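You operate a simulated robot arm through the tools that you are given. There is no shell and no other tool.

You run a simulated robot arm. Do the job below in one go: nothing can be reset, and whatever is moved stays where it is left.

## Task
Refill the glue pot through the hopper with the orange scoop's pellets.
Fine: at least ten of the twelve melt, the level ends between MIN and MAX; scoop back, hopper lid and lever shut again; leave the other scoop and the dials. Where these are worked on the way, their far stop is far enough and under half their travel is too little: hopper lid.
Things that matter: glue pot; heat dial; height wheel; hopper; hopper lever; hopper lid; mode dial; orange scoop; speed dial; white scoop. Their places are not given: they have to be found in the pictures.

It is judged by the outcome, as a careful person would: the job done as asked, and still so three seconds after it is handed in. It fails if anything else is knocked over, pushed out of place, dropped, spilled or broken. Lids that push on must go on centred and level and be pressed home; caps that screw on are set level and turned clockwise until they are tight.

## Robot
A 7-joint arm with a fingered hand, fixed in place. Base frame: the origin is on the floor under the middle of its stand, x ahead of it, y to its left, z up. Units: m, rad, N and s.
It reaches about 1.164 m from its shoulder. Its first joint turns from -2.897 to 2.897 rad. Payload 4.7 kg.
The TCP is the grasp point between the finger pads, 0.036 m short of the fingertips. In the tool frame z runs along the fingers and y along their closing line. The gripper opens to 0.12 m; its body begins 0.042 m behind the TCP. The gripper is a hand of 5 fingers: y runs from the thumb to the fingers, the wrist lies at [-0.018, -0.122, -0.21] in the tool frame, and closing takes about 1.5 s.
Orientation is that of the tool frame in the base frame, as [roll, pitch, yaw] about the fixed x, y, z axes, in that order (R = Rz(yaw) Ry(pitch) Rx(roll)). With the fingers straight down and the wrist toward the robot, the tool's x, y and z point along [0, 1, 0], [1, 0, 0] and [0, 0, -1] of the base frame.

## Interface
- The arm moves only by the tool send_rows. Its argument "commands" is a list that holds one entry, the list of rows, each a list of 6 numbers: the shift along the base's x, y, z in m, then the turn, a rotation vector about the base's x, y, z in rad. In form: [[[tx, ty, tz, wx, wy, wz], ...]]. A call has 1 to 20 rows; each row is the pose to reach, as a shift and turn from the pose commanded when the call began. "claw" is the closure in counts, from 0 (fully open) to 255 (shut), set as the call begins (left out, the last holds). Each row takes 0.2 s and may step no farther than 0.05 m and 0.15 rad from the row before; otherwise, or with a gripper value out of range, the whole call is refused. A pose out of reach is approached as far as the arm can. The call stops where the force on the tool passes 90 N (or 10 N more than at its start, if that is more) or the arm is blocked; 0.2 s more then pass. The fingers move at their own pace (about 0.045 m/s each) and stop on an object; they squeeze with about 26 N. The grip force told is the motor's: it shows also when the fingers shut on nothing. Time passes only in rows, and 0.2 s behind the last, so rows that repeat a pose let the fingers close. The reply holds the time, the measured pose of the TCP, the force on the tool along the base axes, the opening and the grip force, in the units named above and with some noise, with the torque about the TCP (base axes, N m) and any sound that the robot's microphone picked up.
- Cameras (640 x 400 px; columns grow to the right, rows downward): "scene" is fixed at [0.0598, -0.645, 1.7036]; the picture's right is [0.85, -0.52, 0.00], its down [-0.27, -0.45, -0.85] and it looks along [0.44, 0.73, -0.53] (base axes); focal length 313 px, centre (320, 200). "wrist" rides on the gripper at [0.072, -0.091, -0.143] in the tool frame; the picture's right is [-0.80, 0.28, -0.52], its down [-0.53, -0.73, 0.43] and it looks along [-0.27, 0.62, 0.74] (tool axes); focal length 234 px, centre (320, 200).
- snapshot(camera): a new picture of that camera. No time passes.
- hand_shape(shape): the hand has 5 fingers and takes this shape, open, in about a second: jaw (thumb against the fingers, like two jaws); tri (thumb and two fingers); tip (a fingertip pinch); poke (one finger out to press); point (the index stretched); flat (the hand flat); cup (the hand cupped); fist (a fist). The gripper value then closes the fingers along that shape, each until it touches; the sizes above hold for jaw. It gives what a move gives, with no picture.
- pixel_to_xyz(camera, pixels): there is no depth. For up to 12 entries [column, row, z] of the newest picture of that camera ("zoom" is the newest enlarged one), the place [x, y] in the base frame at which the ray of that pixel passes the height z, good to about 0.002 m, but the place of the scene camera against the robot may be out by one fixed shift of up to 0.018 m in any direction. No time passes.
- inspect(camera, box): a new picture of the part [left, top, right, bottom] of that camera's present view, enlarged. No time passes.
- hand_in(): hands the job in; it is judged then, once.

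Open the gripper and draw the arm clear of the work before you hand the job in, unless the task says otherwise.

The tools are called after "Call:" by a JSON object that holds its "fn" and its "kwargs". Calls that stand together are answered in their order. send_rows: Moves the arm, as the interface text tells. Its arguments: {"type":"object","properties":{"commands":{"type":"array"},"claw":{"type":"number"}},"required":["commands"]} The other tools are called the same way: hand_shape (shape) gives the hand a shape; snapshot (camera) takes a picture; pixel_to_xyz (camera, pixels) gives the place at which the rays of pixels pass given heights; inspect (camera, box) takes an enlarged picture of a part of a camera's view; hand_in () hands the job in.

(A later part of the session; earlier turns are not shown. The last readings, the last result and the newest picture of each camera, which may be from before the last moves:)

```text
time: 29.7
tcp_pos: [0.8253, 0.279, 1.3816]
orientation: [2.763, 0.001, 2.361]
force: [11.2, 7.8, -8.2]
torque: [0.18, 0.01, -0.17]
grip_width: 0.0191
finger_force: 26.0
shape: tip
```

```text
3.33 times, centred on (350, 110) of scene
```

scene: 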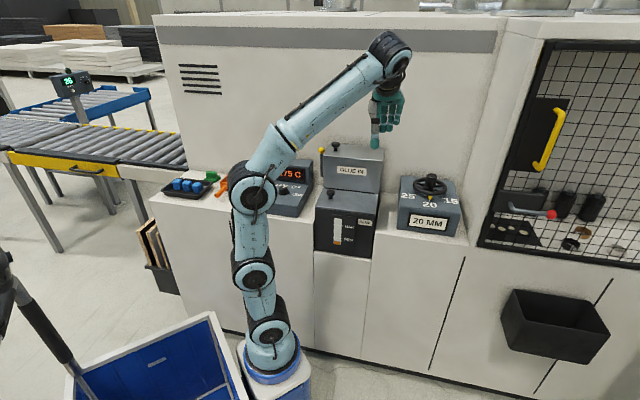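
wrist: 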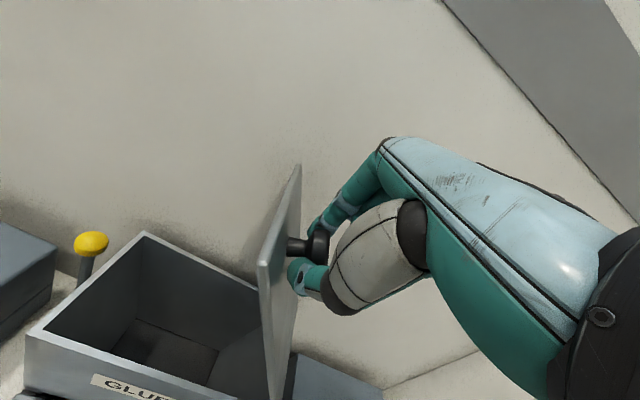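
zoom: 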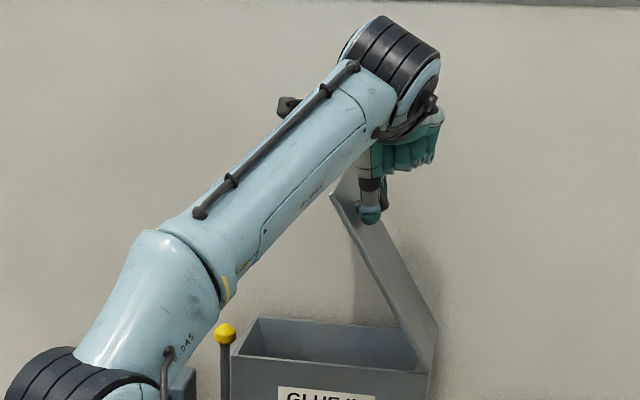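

Lid near 1.0 rad and still in the pinch at (310,245). I continue to 1.5 rad.

Call:
{"fn": "send_rows", "kwargs": {"commands": [[[0.0122, -0.014, 0.0071, 0.0283, -0.0283, 0], [0.0249, -0.0284, 0.0126, 0.0566, -0.0566, 0], [0.038, -0.0431, 0.0159, 0.0849, -0.0849, 0], [0.0513, -0.0586, 0.0171, 0.1131, -0.1131, 0], [0.0646, -0.073, 0.0163, 0.1414, -0.1414, 0], [0.0646, -0.073, 0.0163, 0.1414, -0.1414, 0]]]}}

Call:
{"fn": "snapshot", "kwargs": {"camera": "wrist"}}

Call:
{"fn": "inspect", "kwargs": {"camera": "scene", "box": [300, 50, 420, 170]}}

```text
time: 31.1
tcp_pos: [0.8912, 0.2068, 1.3972]
orientation: [2.562, 0.002, 2.362]
force: [12.4, 17.4, -13.1]
torque: [0.0, 0.38, -0.11]
grip_width: 0.019
finger_force: 26.0
shape: tip
```

```text
taken
```

wrist: 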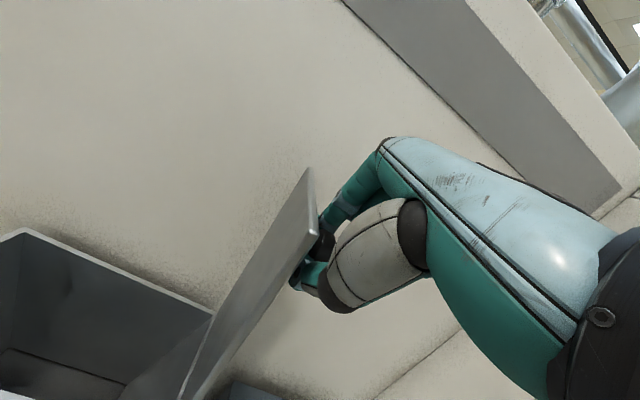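

```text
3.33 times, centred on (360, 110) of scene
```

zoom: 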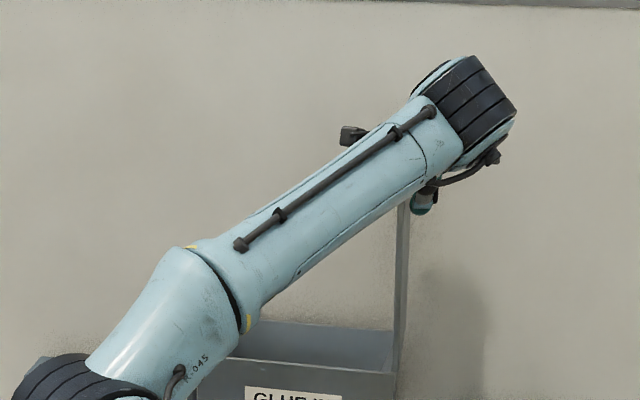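

The lid is about upright now. I pull on in smaller steps past vertical to find the far stop, watching the force.

Call:
{"fn": "send_rows", "kwargs": {"commands": [[[0.007, -0.007, -0.0008, 0, 0, 0], [0.0141, -0.0141, -0.0021, 0, 0, 0], [0.021, -0.021, -0.0039, 0, 0, 0], [0.028, -0.028, -0.0061, 0, 0, 0], [0.028, -0.028, -0.0061, 0, 0, 0]]]}}

Call:
{"fn": "snapshot", "kwargs": {"camera": "wrist"}}

Call:
{"fn": "inspect", "kwargs": {"camera": "scene", "box": [300, 50, 420, 170]}}

```text
time: 32.3
tcp_pos: [0.9181, 0.1788, 1.3934]
orientation: [2.563, 0.002, 2.361]
force: [11.7, 19.4, -13.3]
torque: [0.14, 0.31, -0.1]
grip_width: 0.0185
finger_force: 26.2
shape: tip
```

```text
taken
```

wrist: 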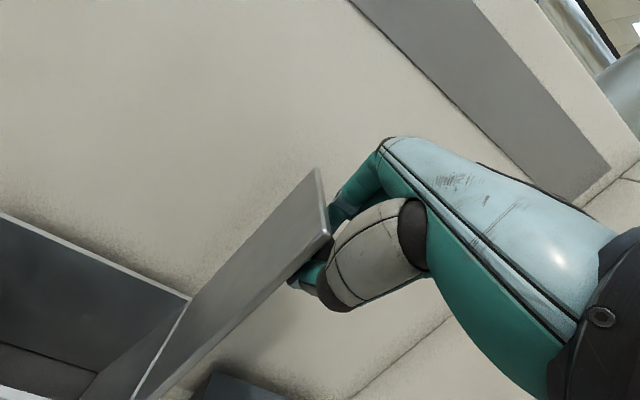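

```text
3.33 times, centred on (360, 110) of scene
```

zoom: 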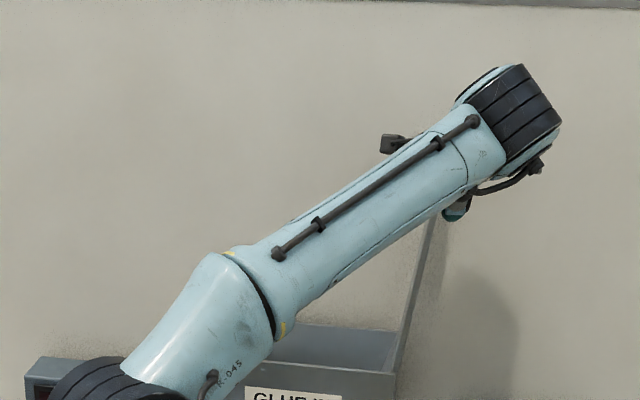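

Past vertical with no stop yet; the force is unchanged. I continue carefully toward 1.9 rad.

Call:
{"fn": "send_rows", "kwargs": {"commands": [[[0.0068, -0.0068, -0.003, 0, 0, 0], [0.0135, -0.0135, -0.0061, 0, 0, 0], [0.02, -0.02, -0.01, 0, 0, 0], [0.0266, -0.0266, -0.014, 0, 0, 0], [0.0266, -0.0266, -0.014, 0, 0, 0]]]}}

Call:
{"fn": "inspect", "kwargs": {"camera": "scene", "box": [300, 50, 420, 170]}}

```text
time: 33.5
tcp_pos: [0.944, 0.1515, 1.3799]
orientation: [2.56, 0.004, 2.361]
force: [11.6, 18.3, -6.6]
torque: [0.3, 0.29, -0.11]
grip_width: 0.0181
finger_force: 25.8
shape: tip
```

```text
3.33 times, centred on (360, 110) of scene
```

zoom: 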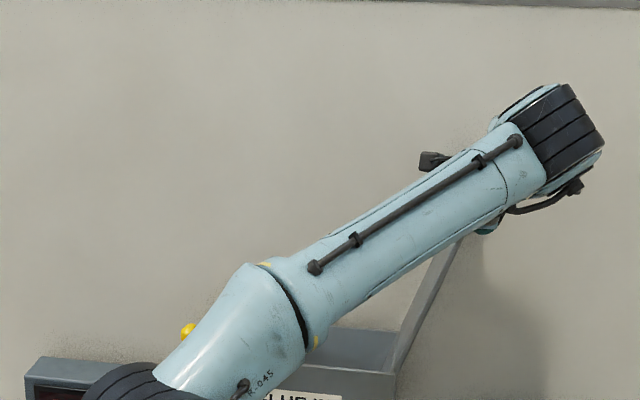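

About 1.9 rad now. I go a little further to see whether the stop comes.

Call:
{"fn": "send_rows", "kwargs": {"commands": [[[0.006, -0.006, -0.0045, 0, 0, 0], [0.0124, -0.0124, -0.0096, 0, 0, 0], [0.0124, -0.0124, -0.0096, 0, 0, 0]]]}}

Call:
{"fn": "snapshot", "kwargs": {"camera": "wrist"}}

```text
time: 34.3
tcp_pos: [0.952, 0.1406, 1.3765]
orientation: [2.553, 0.008, 2.364]
force: [-20.7, 40.4, 17.5]
torque: [1.02, 0.33, 0.78]
grip_width: 0.0179
finger_force: 25.7
shape: tip
```

```text
taken
```

wrist: 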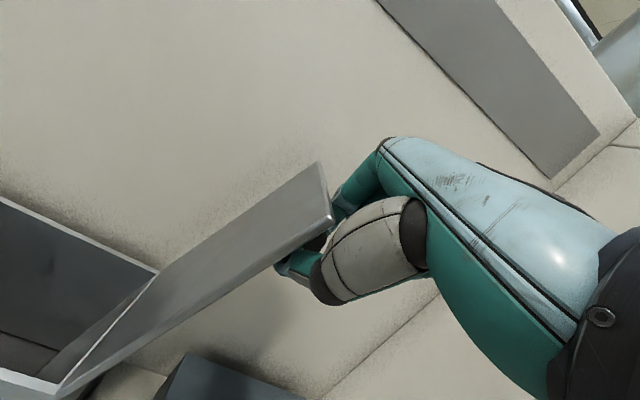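

The force along the wall jumped to ~43 N back: the far stop is reached. I ease back slightly and open the pinch.

Call:
{"fn": "send_rows", "kwargs": {"commands": [[[-0.006, 0.006, 0.003, 0, 0, 0], [-0.006, 0.006, 0.003, 0, 0, 0], [-0.006, 0.006, 0.003, 0, 0, 0], [-0.006, 0.006, 0.003, 0, 0, 0], [-0.006, 0.006, 0.003, 0, 0, 0], [-0.006, 0.006, 0.003, 0, 0, 0]]], "claw": 80}}

Call:
{"fn": "snapshot", "kwargs": {"camera": "wrist"}}

```text
time: 35.7
tcp_pos: [0.9479, 0.1442, 1.3736]
orientation: [2.56, 0.003, 2.362]
force: [0.7, -0.2, -0.5]
torque: [0.0, 0.01, 0.02]
grip_width: 0.0822
finger_force: 0.1
shape: tip
```

```text
taken
```

wrist: 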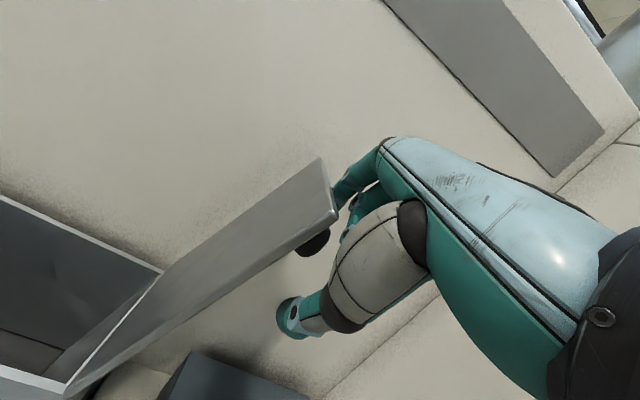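

Released, and the lid leans at its stop. I withdraw the hand along its own axis, up and toward the robot.

Call:
{"fn": "send_rows", "kwargs": {"commands": [[[-0.0078, -0.0078, 0.0167, 0, 0, 0], [-0.0156, -0.0156, 0.0334, 0, 0, 0], [-0.0234, -0.0234, 0.05, 0, 0, 0], [-0.039, -0.039, 0.07, 0, 0, 0], [-0.065, -0.065, 0.08, 0, 0, 0], [-0.095, -0.095, 0.08, 0, 0, 0], [-0.125, -0.125, 0.08, 0, 0, 0], [-0.155, -0.155, 0.08, 0, 0, 0]]]}}

Call:
{"fn": "snapshot", "kwargs": {"camera": "wrist"}}

Call:
{"fn": "inspect", "kwargs": {"camera": "scene", "box": [290, 50, 450, 190]}}

```text
time: 37.5
tcp_pos: [0.7921, -0.0092, 1.4534]
orientation: [2.561, 0.003, 2.362]
force: [0.8, 0.6, -0.3]
torque: [0.01, 0.02, 0.04]
grip_width: 0.0821
finger_force: 0.0
shape: tip
```

```text
taken
```

wrist: 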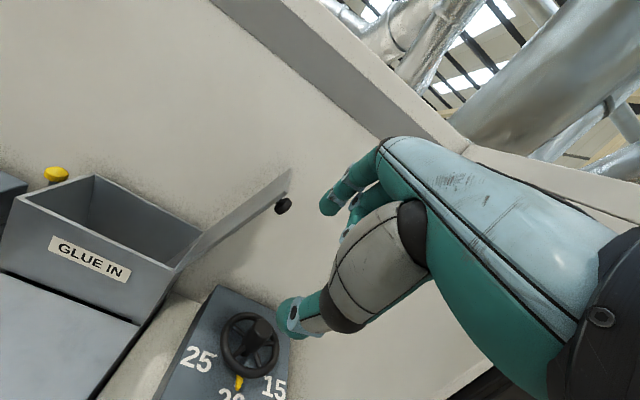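

```text
2.86 times, centred on (370, 120) of scene
```

zoom: 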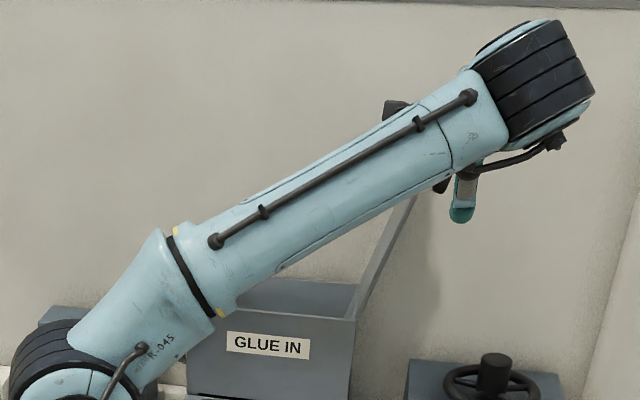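

The lid stays open at its stop. Now I bring the hand back over the counter's left part, straightening it, then will yaw it 90° so it closes across the orange scoop's handle.

Call:
{"fn": "send_rows", "kwargs": {"commands": [[[-0.0342, 0.0259, -0.0073, -0.041, 0.041, 0], [-0.0684, 0.0518, -0.0146, -0.082, 0.082, 0], [-0.1026, 0.0777, -0.0219, -0.123, 0.123, 0], [-0.1368, 0.1036, -0.0292, -0.164, 0.164, 0], [-0.171, 0.1295, -0.0365, -0.205, 0.205, 0], [-0.2052, 0.1554, -0.0438, -0.246, 0.246, 0], [-0.2394, 0.1813, -0.0511, -0.287, 0.287, 0], [-0.2736, 0.2072, -0.0584, -0.328, 0.328, 0], [-0.3078, 0.2331, -0.0657, -0.369, 0.369, 0], [-0.342, 0.259, -0.073, -0.41, 0.41, 0], [-0.342, 0.259, -0.073, -0.41, 0.41, 0]]], "claw": 0}}

Call:
{"fn": "inspect", "kwargs": {"camera": "scene", "box": [290, 80, 450, 200]}}

```text
time: 39.9
tcp_pos: [0.4532, 0.2485, 1.382]
orientation: [3.14, 0.0, 2.362]
force: [-0.4, 0.8, -0.1]
torque: [0.0, 0.0, -0.02]
grip_width: 0.1197
finger_force: 0.1
shape: tip
```

```text
3.33 times, centred on (370, 140) of scene
```

zoom: 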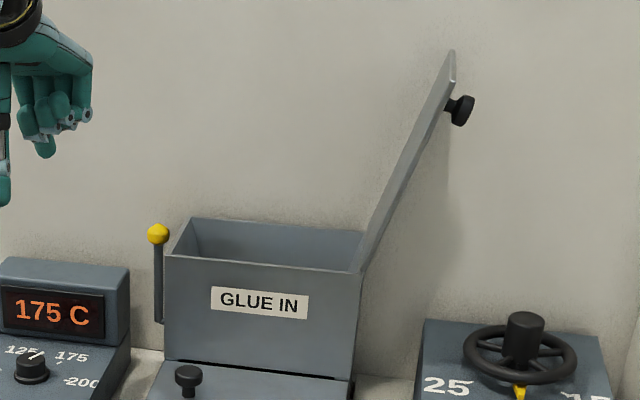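

Hopper open, inside visible. I set the hand back to jaw and yaw it +90° (thumb to the right) while moving toward the scoops.

Call:
{"fn": "hand_shape", "kwargs": {"shape": "jaw"}}

Call:
{"fn": "send_rows", "kwargs": {"commands": [[[-0.008, 0.012, 0, 0, 0, 0.131], [-0.016, 0.024, 0, 0, 0, 0.262], [-0.024, 0.036, 0, 0, 0, 0.393], [-0.032, 0.048, 0, 0, 0, 0.524], [-0.04, 0.06, 0, 0, 0, 0.654], [-0.048, 0.072, 0, 0, 0, 0.785], [-0.056, 0.084, 0, 0, 0, 0.916], [-0.064, 0.096, 0, 0, 0, 1.047], [-0.072, 0.108, 0, 0, 0, 1.178], [-0.08, 0.12, 0, 0, 0, 1.309], [-0.088, 0.132, 0, 0, 0, 1.44], [-0.096, 0.144, 0, 0, 0, 1.571], [-0.096, 0.144, 0, 0, 0, 1.571]]], "claw": 110}}

Call:
{"fn": "snapshot", "kwargs": {"camera": "wrist"}}

Call:
{"fn": "snapshot", "kwargs": {"camera": "scene"}}

```text
time: 40.8
tcp_pos: [0.453, 0.2487, 1.381]
orientation: [3.14, -0.002, 2.362]
force: [-0.5, -0.1, 0.3]
torque: [-0.02, -0.01, 0.0]
grip_width: 0.1195
finger_force: 0.1
shape: jaw
```

```text
time: 43.6
tcp_pos: [0.3564, 0.3908, 1.3814]
orientation: [3.14, 0.0, -2.35]
force: [-0.4, 0.1, 0.3]
torque: [-0.01, 0.0, 0.01]
grip_width: 0.0688
finger_force: 0.0
shape: jaw
```

```text
taken
```

wrist: 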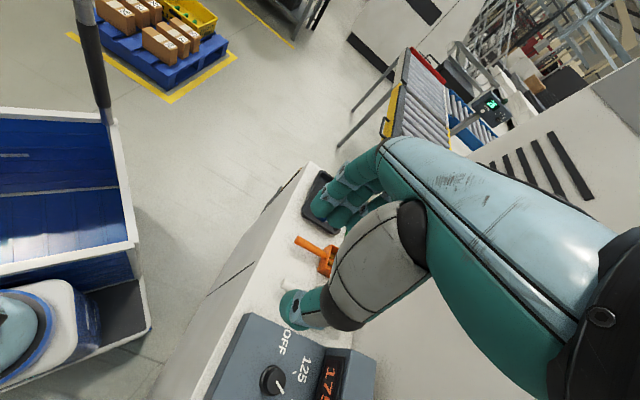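

```text
taken
```

scene: 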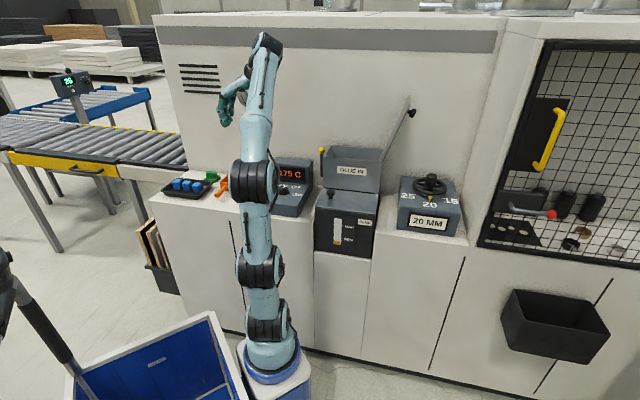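

Yaw works. Before taking the scoop I rehearse the pour pose empty-handed: move level to about s=0.345, n=0.68, z=1.30 beside the hopper, then roll left by ~2 rad.

Call:
{"fn": "send_rows", "kwargs": {"commands": [[[0.0368, -0.0154, 0, 0, 0, 0], [0.0737, -0.0308, 0, 0, 0, 0], [0.1105, -0.0462, 0, 0, 0, 0], [0.1474, -0.0616, 0, 0, 0, 0], [0.1842, -0.077, 0, 0, 0, 0], [0.221, -0.0923, -0.01, 0, 0, 0], [0.2579, -0.1077, -0.02, 0, 0, 0], [0.2947, -0.1231, -0.04, 0, 0, 0], [0.3316, -0.1385, -0.06, 0, 0, 0], [0.3684, -0.1539, -0.08, 0, 0, 0], [0.3684, -0.1539, -0.08, 0, 0, 0]]]}}

Call:
{"fn": "inspect", "kwargs": {"camera": "scene", "box": [270, 50, 430, 200]}}

```text
time: 46.0
tcp_pos: [0.6876, 0.2393, 1.2196]
orientation: [3.14, 0.0, -2.351]
force: [0.0, -0.1, 0.2]
torque: [-0.02, 0.01, -0.03]
grip_width: 0.0683
finger_force: 0.0
shape: jaw
out of reach, approached as far as the arm can: row 3, 4, 5, 6, 7, 8, 9, 10, 11
```

```text
2.67 times, centred on (350, 125) of scene
```

zoom: 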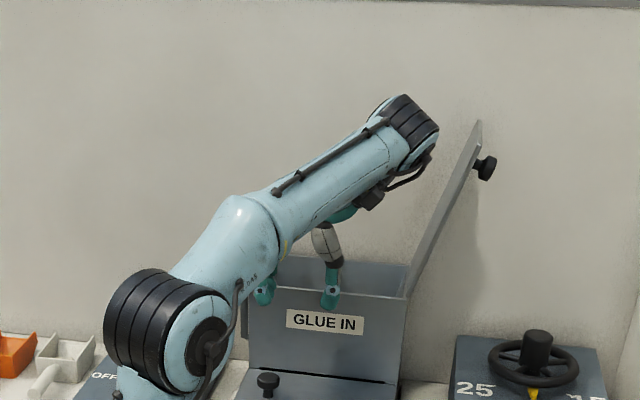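

With this yaw the arm can't reach the hopper level, so rolling left is out. I back off up and toward the robot, and will instead test the orientation "thumb toward robot" tipping to the right (handle from the left, bowl pointing right).

Call:
{"fn": "send_rows", "kwargs": {"commands": [[[-0.01, -0.005, 0.04, 0, 0, 0], [-0.03, -0.015, 0.08, 0, 0, 0], [-0.06, -0.03, 0.11, 0, 0, 0], [-0.1, -0.05, 0.13, 0, 0, 0], [-0.14, -0.07, 0.14, 0, 0, 0], [-0.18, -0.09, 0.14, 0, 0, 0], [-0.18, -0.09, 0.14, 0, 0, 0]]]}}

Call:
{"fn": "inspect", "kwargs": {"camera": "scene", "box": [270, 50, 430, 200]}}

```text
time: 47.6
tcp_pos: [0.5408, 0.198, 1.2392]
orientation: [3.139, 0.0, -2.352]
force: [-1.1, 0.8, -0.1]
torque: [0.01, -0.06, -0.02]
grip_width: 0.0682
finger_force: 0.1
shape: jaw
out of reach, approached as far as the arm can: row 1, 2, 3, 4, 5, 6, 7
```

```text
2.67 times, centred on (350, 125) of scene
```

zoom: 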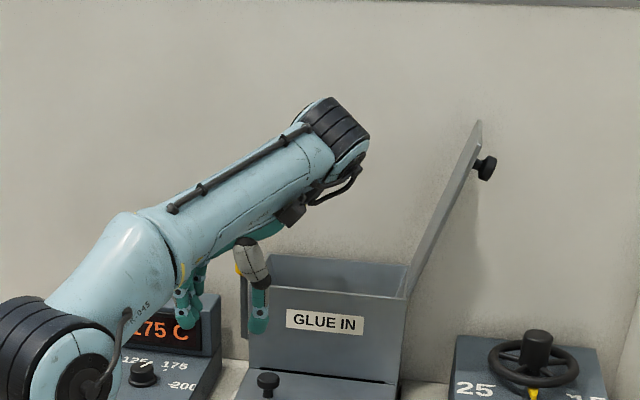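

Still at a joint limit; I yaw back by −90° (thumb toward the robot) while rising.

Call:
{"fn": "send_rows", "kwargs": {"commands": [[[0, 0, 0.005, 0, 0, -0.131], [-0.005, -0.005, 0.015, 0, 0, -0.262], [-0.01, -0.01, 0.03, 0, 0, -0.393], [-0.015, -0.015, 0.045, 0, 0, -0.524], [-0.015, -0.015, 0.06, 0, 0, -0.654], [-0.015, -0.015, 0.075, 0, 0, -0.785], [-0.015, -0.015, 0.09, 0, 0, -0.916], [-0.015, -0.015, 0.105, 0, 0, -1.047], [-0.015, -0.015, 0.12, 0, 0, -1.178], [-0.015, -0.015, 0.13, 0, 0, -1.309], [-0.015, -0.015, 0.14, 0, 0, -1.44], [-0.015, -0.015, 0.14, 0, 0, -1.571], [-0.015, -0.015, 0.14, 0, 0, -1.571]]]}}

Call:
{"fn": "snapshot", "kwargs": {"camera": "wrist"}}

```text
time: 50.4
tcp_pos: [0.523, 0.1861, 1.3822]
orientation: [3.14, 0.001, 2.36]
force: [0.2, 0.0, -0.1]
torque: [0.01, 0.04, -0.02]
grip_width: 0.0683
finger_force: 0.0
shape: jaw
```

```text
taken
```

wrist: 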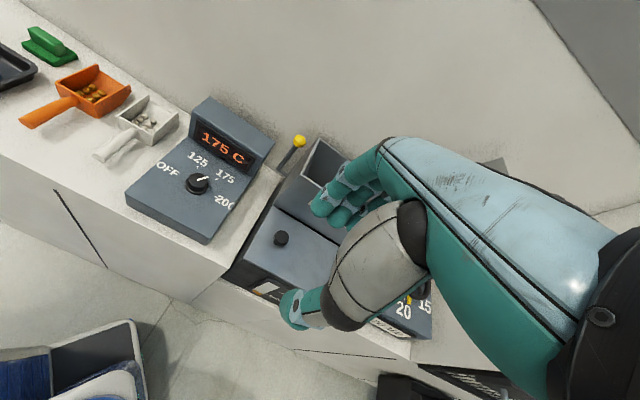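

Now I rehearse the alternative empty-handed: go to s≈0.165, n≈0.79, z≈1.30 and then follow the tipping path (rotation about the wall normal).

Call:
{"fn": "send_rows", "kwargs": {"commands": [[[0.0218, 0.0365, -0.005, 0, 0, 0], [0.0435, 0.0731, -0.01, 0, 0, 0], [0.0653, 0.1096, -0.02, 0, 0, 0], [0.087, 0.1462, -0.035, 0, 0, 0], [0.1088, 0.1827, -0.05, 0, 0, 0], [0.1305, 0.2193, -0.065, 0, 0, 0], [0.1523, 0.2558, -0.08, 0, 0, 0], [0.1523, 0.2558, -0.08, 0, 0, 0]]], "claw": 200}}

Call:
{"fn": "send_rows", "kwargs": {"commands": [[[0.0025, -0.0025, 0.023, 0.099, 0.099, 0], [0.0073, -0.0073, 0.0451, 0.198, 0.198, 0], [0.0141, -0.0141, 0.0661, 0.297, 0.297, 0], [0.0231, -0.0231, 0.0855, 0.396, 0.396, 0], [0.0338, -0.0338, 0.103, 0.495, 0.495, 0], [0.0462, -0.0462, 0.1182, 0.594, 0.594, 0], [0.0599, -0.0599, 0.1308, 0.693, 0.693, 0], [0.0747, -0.0747, 0.1406, 0.792, 0.792, 0], [0.0904, -0.0904, 0.1474, 0.891, 0.891, 0], [0.1066, -0.1066, 0.151, 0.99, 0.99, 0], [0.1066, -0.1066, 0.151, 0.99, 0.99, 0]]]}}

Call:
{"fn": "inspect", "kwargs": {"camera": "scene", "box": [270, 30, 430, 200]}}

```text
time: 52.2
tcp_pos: [0.6746, 0.4452, 1.3014]
orientation: [3.14, 0.002, 2.363]
force: [0.4, 0.2, -0.1]
torque: [-0.01, 0.02, 0.0]
grip_width: 0.0261
finger_force: 0.0
shape: jaw
```

```text
time: 54.6
tcp_pos: [0.7805, 0.3363, 1.4539]
orientation: [3.113, -1.4, 2.384]
force: [0.2, -0.3, -0.4]
torque: [-0.04, 0.0, 0.0]
grip_width: 0.0264
finger_force: 0.0
shape: jaw
```

```text
2.35 times, centred on (350, 115) of scene
```

zoom: 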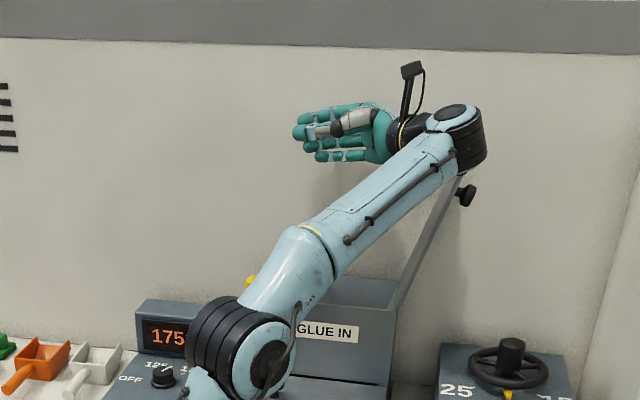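

The whole tipping path is reachable. I lower 3 cm in this pose to test clearance with the lid at the real pour height.

Call:
{"fn": "send_rows", "kwargs": {"commands": [[[-0.007, 0.007, -0.01, 0, 0, 0], [-0.014, 0.014, -0.02, 0, 0, 0], [-0.014, 0.014, -0.03, 0, 0, 0], [-0.014, 0.014, -0.03, 0, 0, 0]]]}}

Call:
{"fn": "inspect", "kwargs": {"camera": "scene", "box": [310, 50, 410, 150]}}

Call:
{"fn": "snapshot", "kwargs": {"camera": "wrist"}}

```text
time: 55.6
tcp_pos: [0.767, 0.3505, 1.4224]
orientation: [3.112, -1.4, 2.383]
force: [0.5, 0.3, 0.3]
torque: [0.04, -0.03, 0.0]
grip_width: 0.0262
finger_force: 0.1
shape: jaw
```

```text
4.00 times, centred on (360, 100) of scene
```

zoom: 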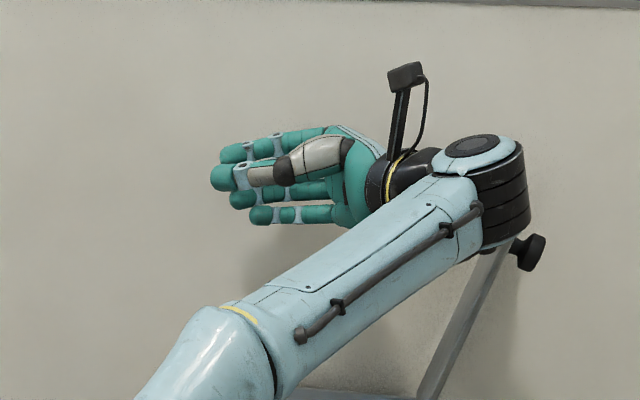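

```text
taken
```

wrist: 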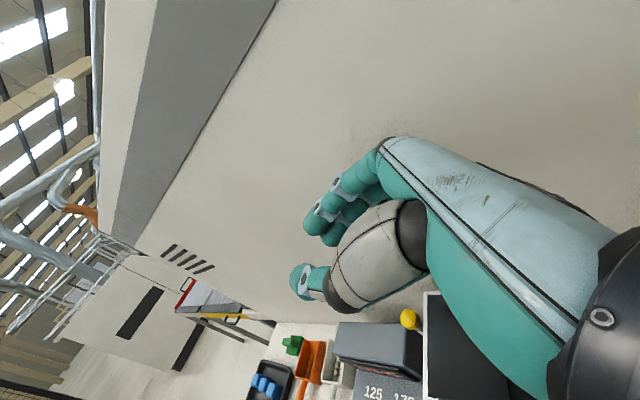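

No contact. I roll back to level along the reverse path, then head for the orange scoop with a +90° yaw.

Call:
{"fn": "send_rows", "kwargs": {"commands": [[[-0.01, 0.01, 0.01, -0.099, -0.099, 0], [-0.02, 0.02, 0.01, -0.198, -0.198, 0], [-0.03, 0.03, 0.01, -0.297, -0.297, 0], [-0.04, 0.04, 0.005, -0.396, -0.396, 0], [-0.05, 0.05, 0, -0.495, -0.495, 0], [-0.06, 0.06, -0.01, -0.594, -0.594, 0], [-0.07, 0.07, -0.02, -0.693, -0.693, 0], [-0.08, 0.08, -0.03, -0.792, -0.792, 0], [-0.09, 0.09, -0.04, -0.891, -0.891, 0], [-0.0926, 0.0926, -0.05, -0.99, -0.99, 0], [-0.0926, 0.0926, -0.05, -0.99, -0.99, 0]]], "claw": 110}}

Call:
{"fn": "inspect", "kwargs": {"camera": "scene", "box": [290, 60, 430, 200]}}

```text
time: 58.0
tcp_pos: [0.6745, 0.4425, 1.3752]
orientation: [3.141, 0.003, 2.36]
force: [-0.6, -0.2, 0.6]
torque: [0.0, 0.0, 0.03]
grip_width: 0.0677
finger_force: 0.0
shape: jaw
```

```text
2.86 times, centred on (360, 130) of scene
```

zoom: 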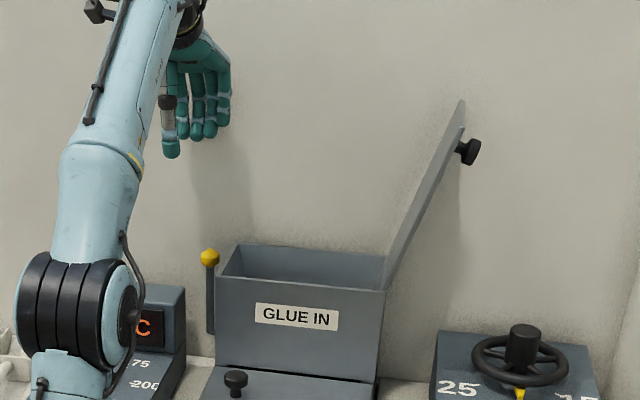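

Lid still open. I go to a viewing spot for the orange scoop (TCP ≈ (0.283,0.354,1.25)) to locate the handle precisely.

Call:
{"fn": "send_rows", "kwargs": {"commands": [[[-0.04, -0.01, 0, 0, 0, 0], [-0.08, -0.02, 0, 0, 0, 0], [-0.12, -0.03, 0, 0, 0, 0], [-0.16, -0.04, -0.01, 0, 0, 0], [-0.2, -0.05, -0.03, 0, 0, 0], [-0.24, -0.06, -0.05, 0, 0, 0], [-0.28, -0.07, -0.07, 0, 0, 0], [-0.32, -0.08, -0.09, 0, 0, 0], [-0.36, -0.0885, -0.11, 0, 0, 0], [-0.3915, -0.0885, -0.125, 0, 0, 0], [-0.3915, -0.0885, -0.125, 0, 0, 0]]]}}

Call:
{"fn": "inspect", "kwargs": {"camera": "wrist", "box": [140, 60, 300, 190]}}

```text
time: 60.4
tcp_pos: [0.2848, 0.3521, 1.2492]
orientation: [3.14, -0.001, 2.361]
force: [0.2, 0.1, 0.1]
torque: [0.03, -0.02, 0.01]
grip_width: 0.0679
finger_force: 0.1
shape: jaw
```

```text
3.08 times, centred on (220, 125) of wrist
```

zoom: 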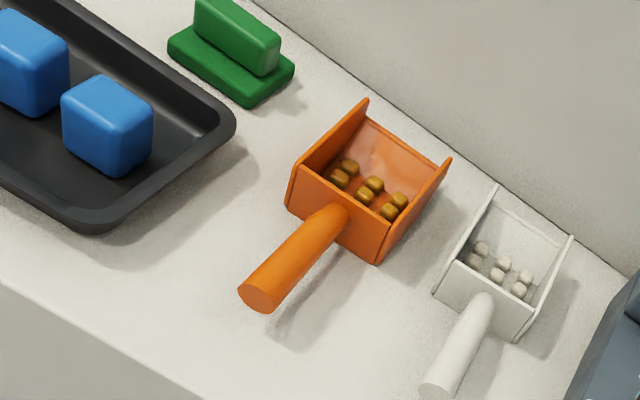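

The zoom shows the orange handle end at (262,293), its root at (338,222), bowl near corners (292,165)/(380,262) and lip corners (367,102)/(448,160). I get their rays.

Call:
{"fn": "pixel_to_xyz", "kwargs": {"camera": "zoom", "pixels": [[260, 294, 0.95], [260, 294, 1.0], [330, 215, 0.95], [330, 215, 1.0], [380, 262, 0.95], [286, 208, 0.95], [367, 100, 1.0], [448, 160, 1.0], [290, 172, 1.0], [390, 222, 1.0], [437, 388, 0.95], [437, 388, 1.0]]}}

```text
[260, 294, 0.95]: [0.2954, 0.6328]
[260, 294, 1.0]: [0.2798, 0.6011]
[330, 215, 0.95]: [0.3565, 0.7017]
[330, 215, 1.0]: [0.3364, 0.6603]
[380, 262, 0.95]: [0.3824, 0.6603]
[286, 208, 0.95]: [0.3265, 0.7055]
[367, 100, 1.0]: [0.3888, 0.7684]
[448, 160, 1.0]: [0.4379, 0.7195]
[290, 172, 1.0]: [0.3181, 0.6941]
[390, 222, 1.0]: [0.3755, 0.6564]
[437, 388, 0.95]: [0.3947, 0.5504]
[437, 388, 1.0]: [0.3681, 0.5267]
```

Handle: end at (0.284,0.607) z≈0.985, root at n≈0.733 on the bowl, s≈−0.231, so it runs along the wall normal. I yaw +90° and hover above the grip point (0.293,0.619) at z≈1.15.

Call:
{"fn": "send_rows", "kwargs": {"commands": [[[0, 0.01, 0, 0, 0, 0.131], [0, 0.03, 0, 0, 0, 0.262], [0, 0.05, -0.01, 0, 0, 0.393], [0, 0.07, -0.02, 0, 0, 0.524], [0, 0.09, -0.03, 0, 0, 0.654], [0, 0.11, -0.04, 0, 0, 0.785], [0.002, 0.135, -0.05, 0, 0, 0.916], [0.004, 0.16, -0.06, 0, 0, 1.047], [0.006, 0.19, -0.07, 0, 0, 1.178], [0.007, 0.22, -0.08, 0, 0, 1.309], [0.008, 0.245, -0.09, 0, 0, 1.44], [0.0079, 0.2673, -0.1, 0, 0, 1.571], [0.0079, 0.2673, -0.1, 0, 0, 1.571]]], "claw": 136}}

Call:
{"fn": "snapshot", "kwargs": {"camera": "wrist"}}

Call:
{"fn": "inspect", "kwargs": {"camera": "scene", "box": [160, 110, 300, 220]}}

```text
time: 63.2
tcp_pos: [0.2917, 0.6234, 1.1485]
orientation: [3.141, 0.0, -2.35]
force: [0.2, 0.2, -0.7]
torque: [-0.03, -0.01, 0.0]
grip_width: 0.0567
finger_force: 0.2
shape: jaw
```

```text
taken
```

wrist: 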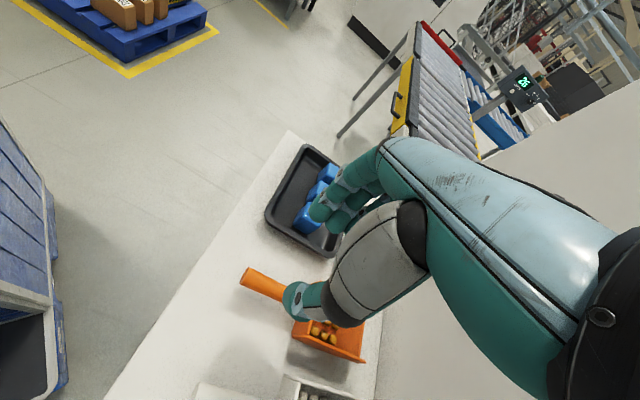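

```text
3.64 times, centred on (230, 165) of scene
```

zoom: 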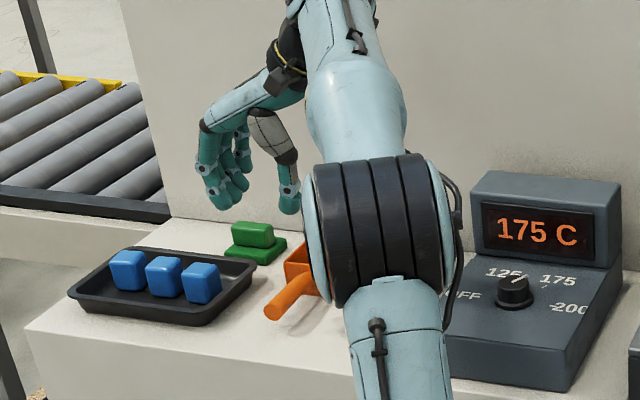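

The handle end is at (245,278) just beside the thumb, the grip axis projects to about (260,280). I zoom in to check the alignment before descending.

Call:
{"fn": "inspect", "kwargs": {"camera": "wrist", "box": [200, 230, 360, 370]}}

Call:
{"fn": "pixel_to_xyz", "kwargs": {"camera": "wrist", "pixels": [[249, 277, 0.985], [243, 278, 0.985], [275, 287, 0.985], [297, 331, 0.95], [363, 361, 0.99]]}}

```text
2.86 times, centred on (280, 300) of wrist
```

zoom: 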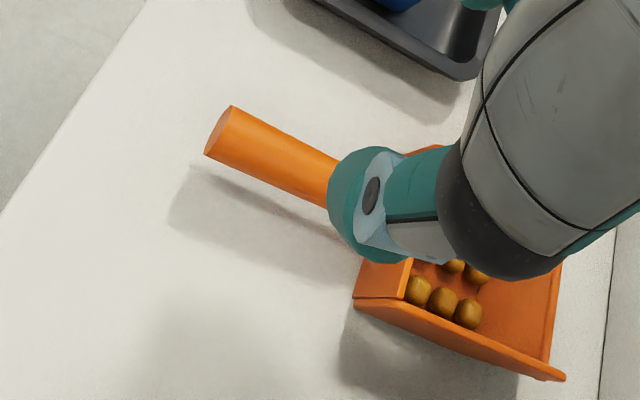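

```text
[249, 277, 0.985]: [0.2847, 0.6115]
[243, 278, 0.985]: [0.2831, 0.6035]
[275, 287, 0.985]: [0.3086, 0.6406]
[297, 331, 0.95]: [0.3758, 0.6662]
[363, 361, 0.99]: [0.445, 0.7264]
```

I query points along the visible handle axis in the zoom for its line.

Call:
{"fn": "pixel_to_xyz", "kwargs": {"camera": "zoom", "pixels": [[217, 132, 0.986], [245, 147, 0.985], [285, 164, 0.984], [320, 180, 0.982], [355, 300, 0.95], [355, 297, 0.99], [562, 378, 1.0]]}}

```text
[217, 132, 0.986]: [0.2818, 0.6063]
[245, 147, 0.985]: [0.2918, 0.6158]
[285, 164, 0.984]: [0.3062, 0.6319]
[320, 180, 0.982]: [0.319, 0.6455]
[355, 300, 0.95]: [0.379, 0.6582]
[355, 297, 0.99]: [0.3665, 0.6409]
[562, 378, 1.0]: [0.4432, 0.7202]
```

Handle axis confirmed at s≈−0.230 running along n from 0.628. I correct by (0.002,−0.005) and descend toward z≈0.995.

Call:
{"fn": "send_rows", "kwargs": {"commands": [[[0.0018, -0.0046, -0.03, 0, 0, 0], [0.0018, -0.0046, -0.065, 0, 0, 0], [0.0018, -0.0046, -0.1, 0, 0, 0], [0.0018, -0.0046, -0.13, 0, 0, 0], [0.0018, -0.0046, -0.145, 0, 0, 0], [0.0018, -0.0046, -0.153, 0, 0, 0], [0.0018, -0.0046, -0.153, 0, 0, 0]]]}}

Call:
{"fn": "snapshot", "kwargs": {"camera": "wrist"}}

Call:
{"fn": "inspect", "kwargs": {"camera": "scene", "box": [180, 140, 280, 220]}}

```text
time: 64.8
tcp_pos: [0.2941, 0.6168, 0.9978]
orientation: [3.14, 0.0, -2.352]
force: [0.3, 0.2, -0.6]
torque: [0.0, -0.01, 0.02]
grip_width: 0.0563
finger_force: 0.0
shape: jaw
```

```text
taken
```

wrist: 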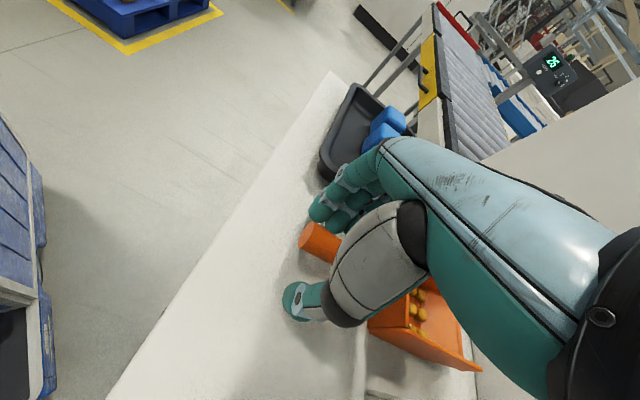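

```text
5.00 times, centred on (230, 180) of scene
```

zoom: 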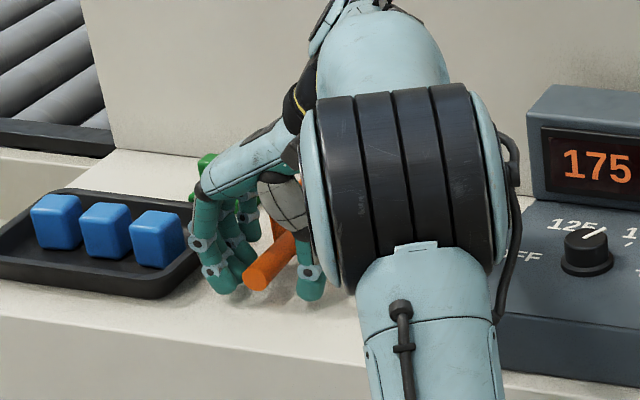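

The handle lies between thumb and fingers. I close on it.

Call:
{"fn": "send_rows", "kwargs": {"commands": [[[0, 0, -0.002, 0, 0, 0], [0, 0, -0.002, 0, 0, 0], [0, 0, -0.002, 0, 0, 0], [0, 0, -0.002, 0, 0, 0], [0, 0, -0.002, 0, 0, 0], [0, 0, -0.002, 0, 0, 0], [0, 0, -0.002, 0, 0, 0], [0, 0, -0.002, 0, 0, 0]]], "claw": 255}}

Call:
{"fn": "snapshot", "kwargs": {"camera": "wrist"}}

Call:
{"fn": "inspect", "kwargs": {"camera": "scene", "box": [180, 140, 280, 220]}}

```text
time: 66.6
tcp_pos: [0.2938, 0.6171, 0.995]
orientation: [3.14, 0.001, -2.352]
force: [0.3, -0.1, 0.0]
torque: [0.03, 0.02, 0.06]
grip_width: 0.0111
finger_force: 25.9
shape: jaw
```

```text
taken
```

wrist: 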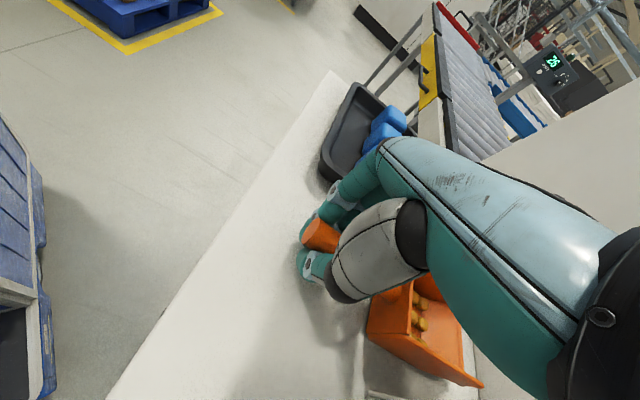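

```text
5.00 times, centred on (230, 180) of scene
```

zoom: 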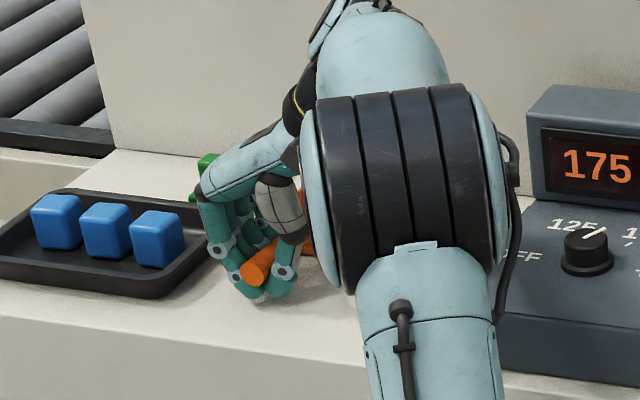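

The fingers wrap the handle (tips curled beneath). I lift slowly by 3 cm to check that the scoop follows level.

Call:
{"fn": "send_rows", "kwargs": {"commands": [[[0, 0, 0.005, 0, 0, 0], [0, 0, 0.01, 0, 0, 0], [0, 0, 0.018, 0, 0, 0], [0, 0, 0.026, 0, 0, 0], [0, 0, 0.034, 0, 0, 0], [0, 0, 0.034, 0, 0, 0]]]}}

Call:
{"fn": "snapshot", "kwargs": {"camera": "wrist"}}

Call:
{"fn": "inspect", "kwargs": {"camera": "scene", "box": [180, 130, 280, 210]}}

```text
time: 68.0
tcp_pos: [0.2937, 0.6165, 1.0282]
orientation: [3.139, 0.0, -2.351]
force: [0.1, 0.3, -1.6]
torque: [0.04, 0.01, 0.05]
grip_width: 0.0097
finger_force: 25.7
shape: jaw
```

```text
taken
```

wrist: 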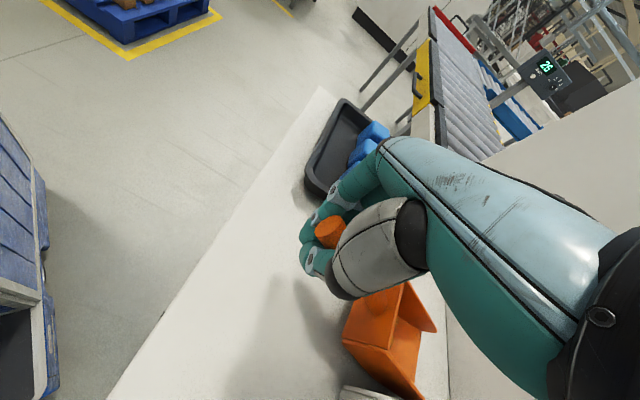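

```text
5.00 times, centred on (230, 170) of scene
```

zoom: 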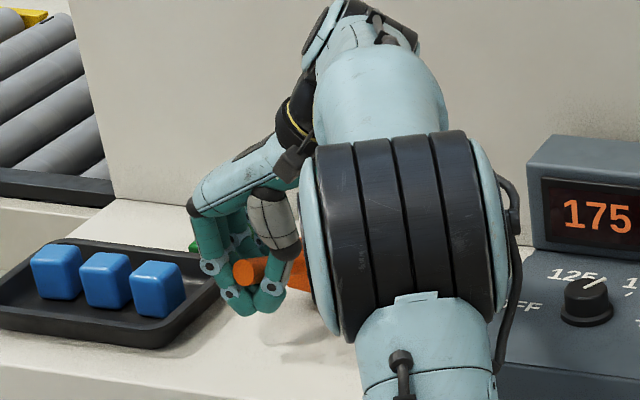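

The bowl looks pitched nose-down in the wrist view (near wall at (375,320) now facing up). I zoom in before doing anything more.

Call:
{"fn": "inspect", "kwargs": {"camera": "wrist", "box": [290, 190, 470, 400]}}

Call:
{"fn": "inspect", "kwargs": {"camera": "scene", "box": [200, 160, 260, 210]}}

```text
1.90 times, centred on (380, 295) of wrist
```

zoom: 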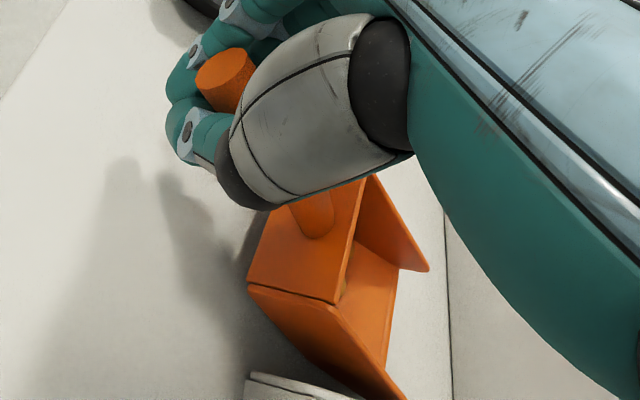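

```text
8.00 times, centred on (230, 185) of scene
```

zoom: 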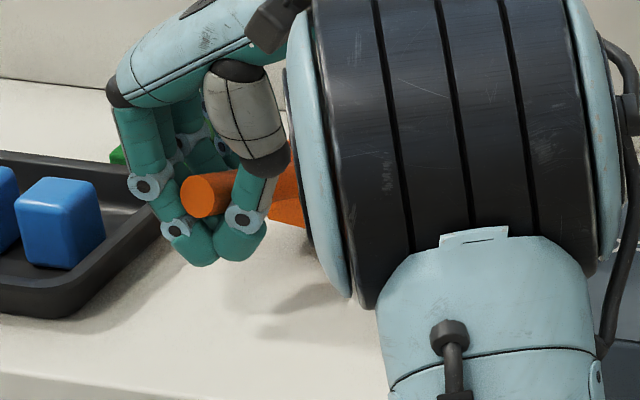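

The scoop has pitched about 0.25 rad nose-down, probably until the curled fingertips support it from below. I lean the hand +0.2 rad to raise the bowl and see whether it follows.

Call:
{"fn": "send_rows", "kwargs": {"commands": [[[0, 0, 0.001, 0.035, -0.035, 0], [0, 0, 0.002, 0.071, -0.071, 0], [0, 0, 0.004, 0.106, -0.106, 0], [0, 0, 0.006, 0.141, -0.141, 0], [0, 0, 0.006, 0.141, -0.141, 0]]]}}

Call:
{"fn": "inspect", "kwargs": {"camera": "wrist", "box": [290, 190, 470, 400]}}

Call:
{"fn": "inspect", "kwargs": {"camera": "scene", "box": [180, 130, 280, 210]}}

```text
time: 69.2
tcp_pos: [0.2927, 0.6175, 1.0336]
orientation: [3.139, 0.2, -2.35]
force: [-0.6, 0.0, -0.5]
torque: [-0.01, 0.01, -0.01]
grip_width: 0.0102
finger_force: 25.8
shape: jaw
```

```text
1.90 times, centred on (380, 295) of wrist
```

zoom: 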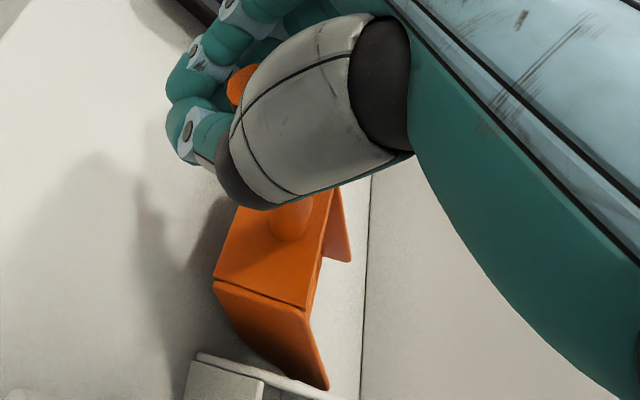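

```text
5.00 times, centred on (230, 170) of scene
```

zoom: 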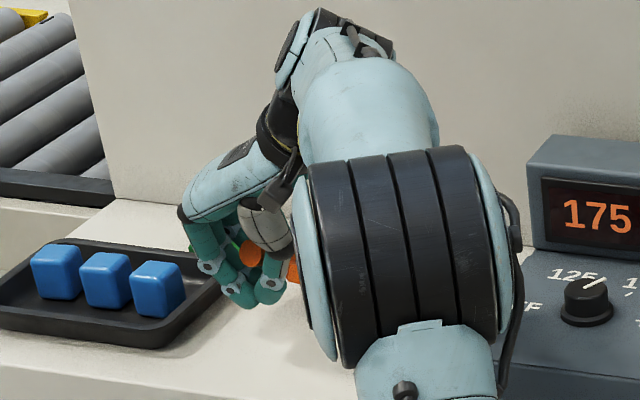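

The bowl stays nose-down: the handle pivots in the pinch because the grip is too far from the centre of mass. I undo the lean, set the scoop back down where it was and will regrip it across the bowl instead.

Call:
{"fn": "send_rows", "kwargs": {"commands": [[[0, 0, -0.004, -0.035, 0.035, 0], [0, 0, -0.008, -0.071, 0.071, 0], [0, 0, -0.012, -0.106, 0.106, 0], [0, 0, -0.018, -0.141, 0.141, 0], [0, 0, -0.024, -0.141, 0.141, 0], [0, 0, -0.03, -0.141, 0.141, 0], [0, 0, -0.036, -0.141, 0.141, 0], [0, 0, -0.04, -0.141, 0.141, 0], [0, 0, -0.04, -0.141, 0.141, 0]]]}}

Call:
{"fn": "inspect", "kwargs": {"camera": "wrist", "box": [290, 190, 470, 400]}}

```text
time: 71.2
tcp_pos: [0.294, 0.6178, 0.9948]
orientation: [3.14, -0.001, -2.352]
force: [-0.8, -0.5, -0.3]
torque: [0.01, 0.0, -0.02]
grip_width: 0.0094
finger_force: 26.1
shape: jaw
```

```text
1.90 times, centred on (380, 295) of wrist
```

zoom: 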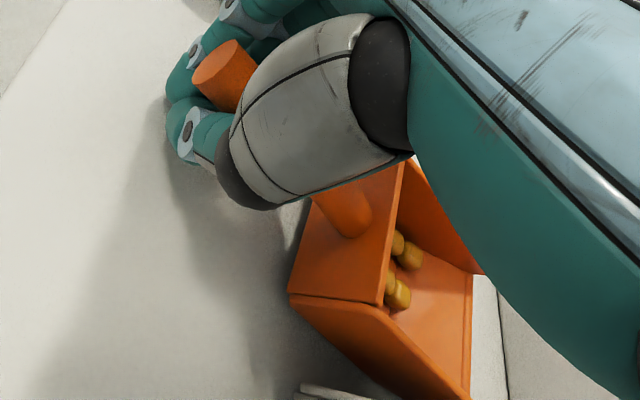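

The pellets are still in the bowl (395,280). I open the hand slowly so the scoop settles flat.

Call:
{"fn": "send_rows", "kwargs": {"commands": [[[0, 0, 0, 0, 0, 0], [0, 0, 0, 0, 0, 0], [0, 0, 0, 0, 0, 0]]], "claw": 200}}

Call:
{"fn": "send_rows", "kwargs": {"commands": [[[0, 0, 0, 0, 0, 0], [0, 0, 0, 0, 0, 0], [0, 0, 0, 0, 0, 0], [0, 0, 0, 0, 0, 0], [0, 0, 0, 0, 0, 0]]], "claw": 120}}

Call:
{"fn": "snapshot", "kwargs": {"camera": "wrist"}}

Call:
{"fn": "inspect", "kwargs": {"camera": "scene", "box": [180, 130, 280, 210]}}

```text
time: 72.0
tcp_pos: [0.2951, 0.617, 0.9939]
orientation: [3.139, 0.0, -2.35]
force: [0.5, 0.1, 1.3]
torque: [0.0, 0.0, 0.02]
grip_width: 0.0259
finger_force: 0.1
shape: jaw
```

```text
time: 73.2
tcp_pos: [0.2937, 0.6178, 0.9931]
orientation: [3.14, 0.001, -2.35]
force: [-0.5, -0.4, 0.4]
torque: [0.03, 0.0, 0.02]
grip_width: 0.0631
finger_force: 0.1
shape: jaw
```

```text
taken
```

wrist: 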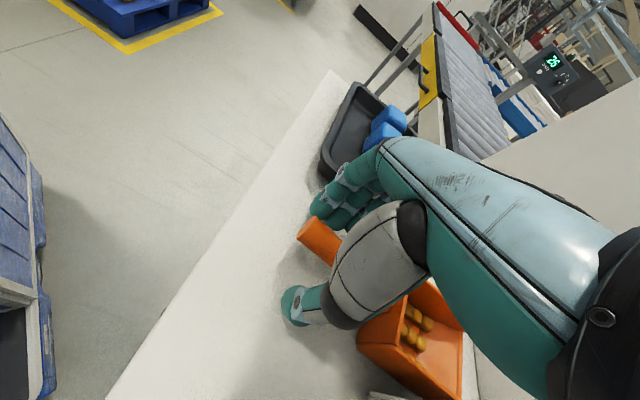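

```text
5.00 times, centred on (230, 170) of scene
```

zoom: 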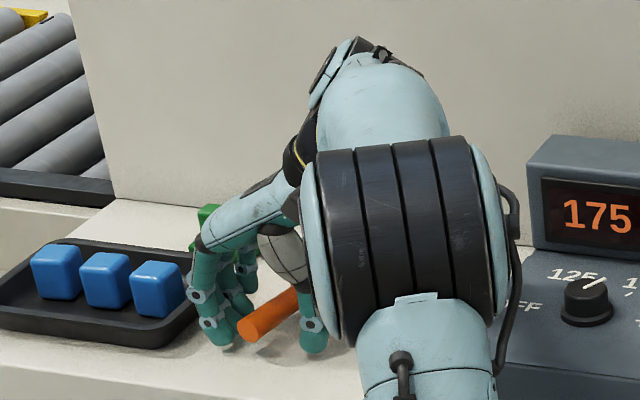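

The scoop has settled flat with its pellets. I raise the hand and shift aside to look at the scoop's new pose.

Call:
{"fn": "send_rows", "kwargs": {"commands": [[[0, 0, 0.03, 0, 0, 0], [0, 0, 0.07, 0, 0, 0], [0, 0, 0.11, 0, 0, 0], [0, 0, 0.15, 0, 0, 0], [0.01, -0.03, 0.18, 0, 0, 0], [0.02, -0.07, 0.2, 0, 0, 0], [0.03, -0.11, 0.22, 0, 0, 0], [0.03, -0.11, 0.22, 0, 0, 0]]], "claw": 64}}

Call:
{"fn": "snapshot", "kwargs": {"camera": "wrist"}}

Call:
{"fn": "inspect", "kwargs": {"camera": "scene", "box": [150, 140, 290, 230]}}

```text
time: 75.0
tcp_pos: [0.321, 0.508, 1.2142]
orientation: [3.14, -0.002, -2.35]
force: [0.1, 0.0, -0.1]
torque: [-0.03, 0.01, 0.0]
grip_width: 0.0894
finger_force: 0.0
shape: jaw
```

```text
taken
```

wrist: 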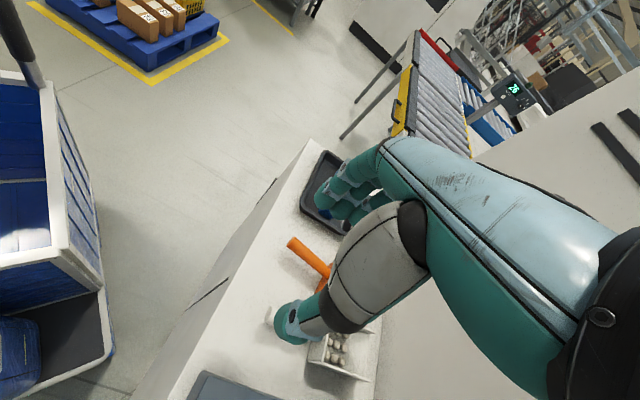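

```text
4.44 times, centred on (220, 185) of scene
```

zoom: 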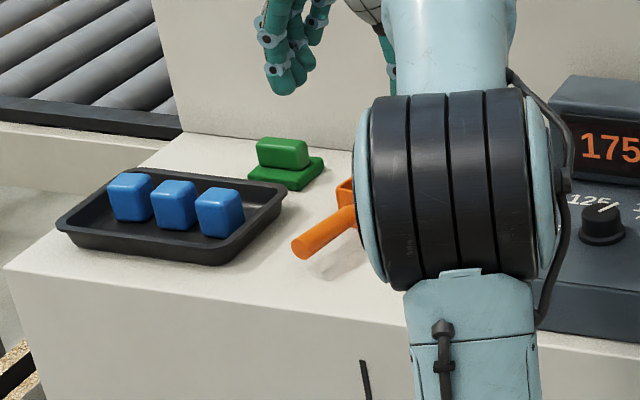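

The arm blocks the bowl here, so I return to the earlier viewing pose (thumb toward the robot) for a clear look.

Call:
{"fn": "send_rows", "kwargs": {"commands": [[[-0.003, -0.013, 0.003, 0, 0, -0.131], [-0.006, -0.026, 0.006, 0, 0, -0.262], [-0.009, -0.039, 0.009, 0, 0, -0.393], [-0.012, -0.052, 0.012, 0, 0, -0.524], [-0.015, -0.065, 0.015, 0, 0, -0.654], [-0.018, -0.078, 0.018, 0, 0, -0.785], [-0.021, -0.091, 0.021, 0, 0, -0.916], [-0.024, -0.104, 0.024, 0, 0, -1.047], [-0.027, -0.117, 0.027, 0, 0, -1.178], [-0.03, -0.13, 0.03, 0, 0, -1.309], [-0.033, -0.143, 0.033, 0, 0, -1.44], [-0.0362, -0.156, 0.035, 0, 0, -1.571], [-0.0362, -0.156, 0.035, 0, 0, -1.571]]]}}

Call:
{"fn": "inspect", "kwargs": {"camera": "wrist", "box": [140, 60, 300, 190]}}

```text
time: 77.8
tcp_pos: [0.2876, 0.3508, 1.2487]
orientation: [3.139, 0.001, 2.36]
force: [0.3, -0.2, -0.1]
torque: [0.01, 0.0, 0.03]
grip_width: 0.0897
finger_force: 0.1
shape: jaw
```

```text
3.08 times, centred on (220, 125) of wrist
```

zoom: 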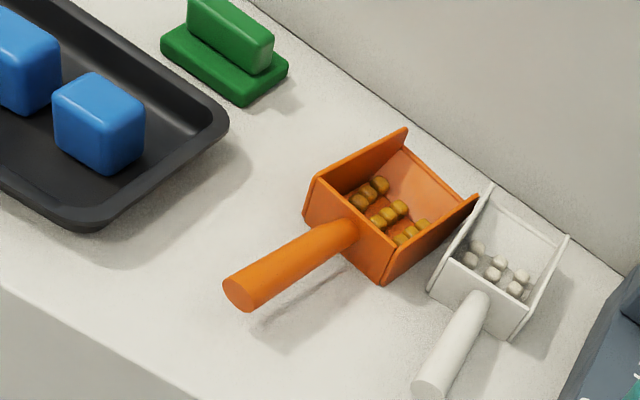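

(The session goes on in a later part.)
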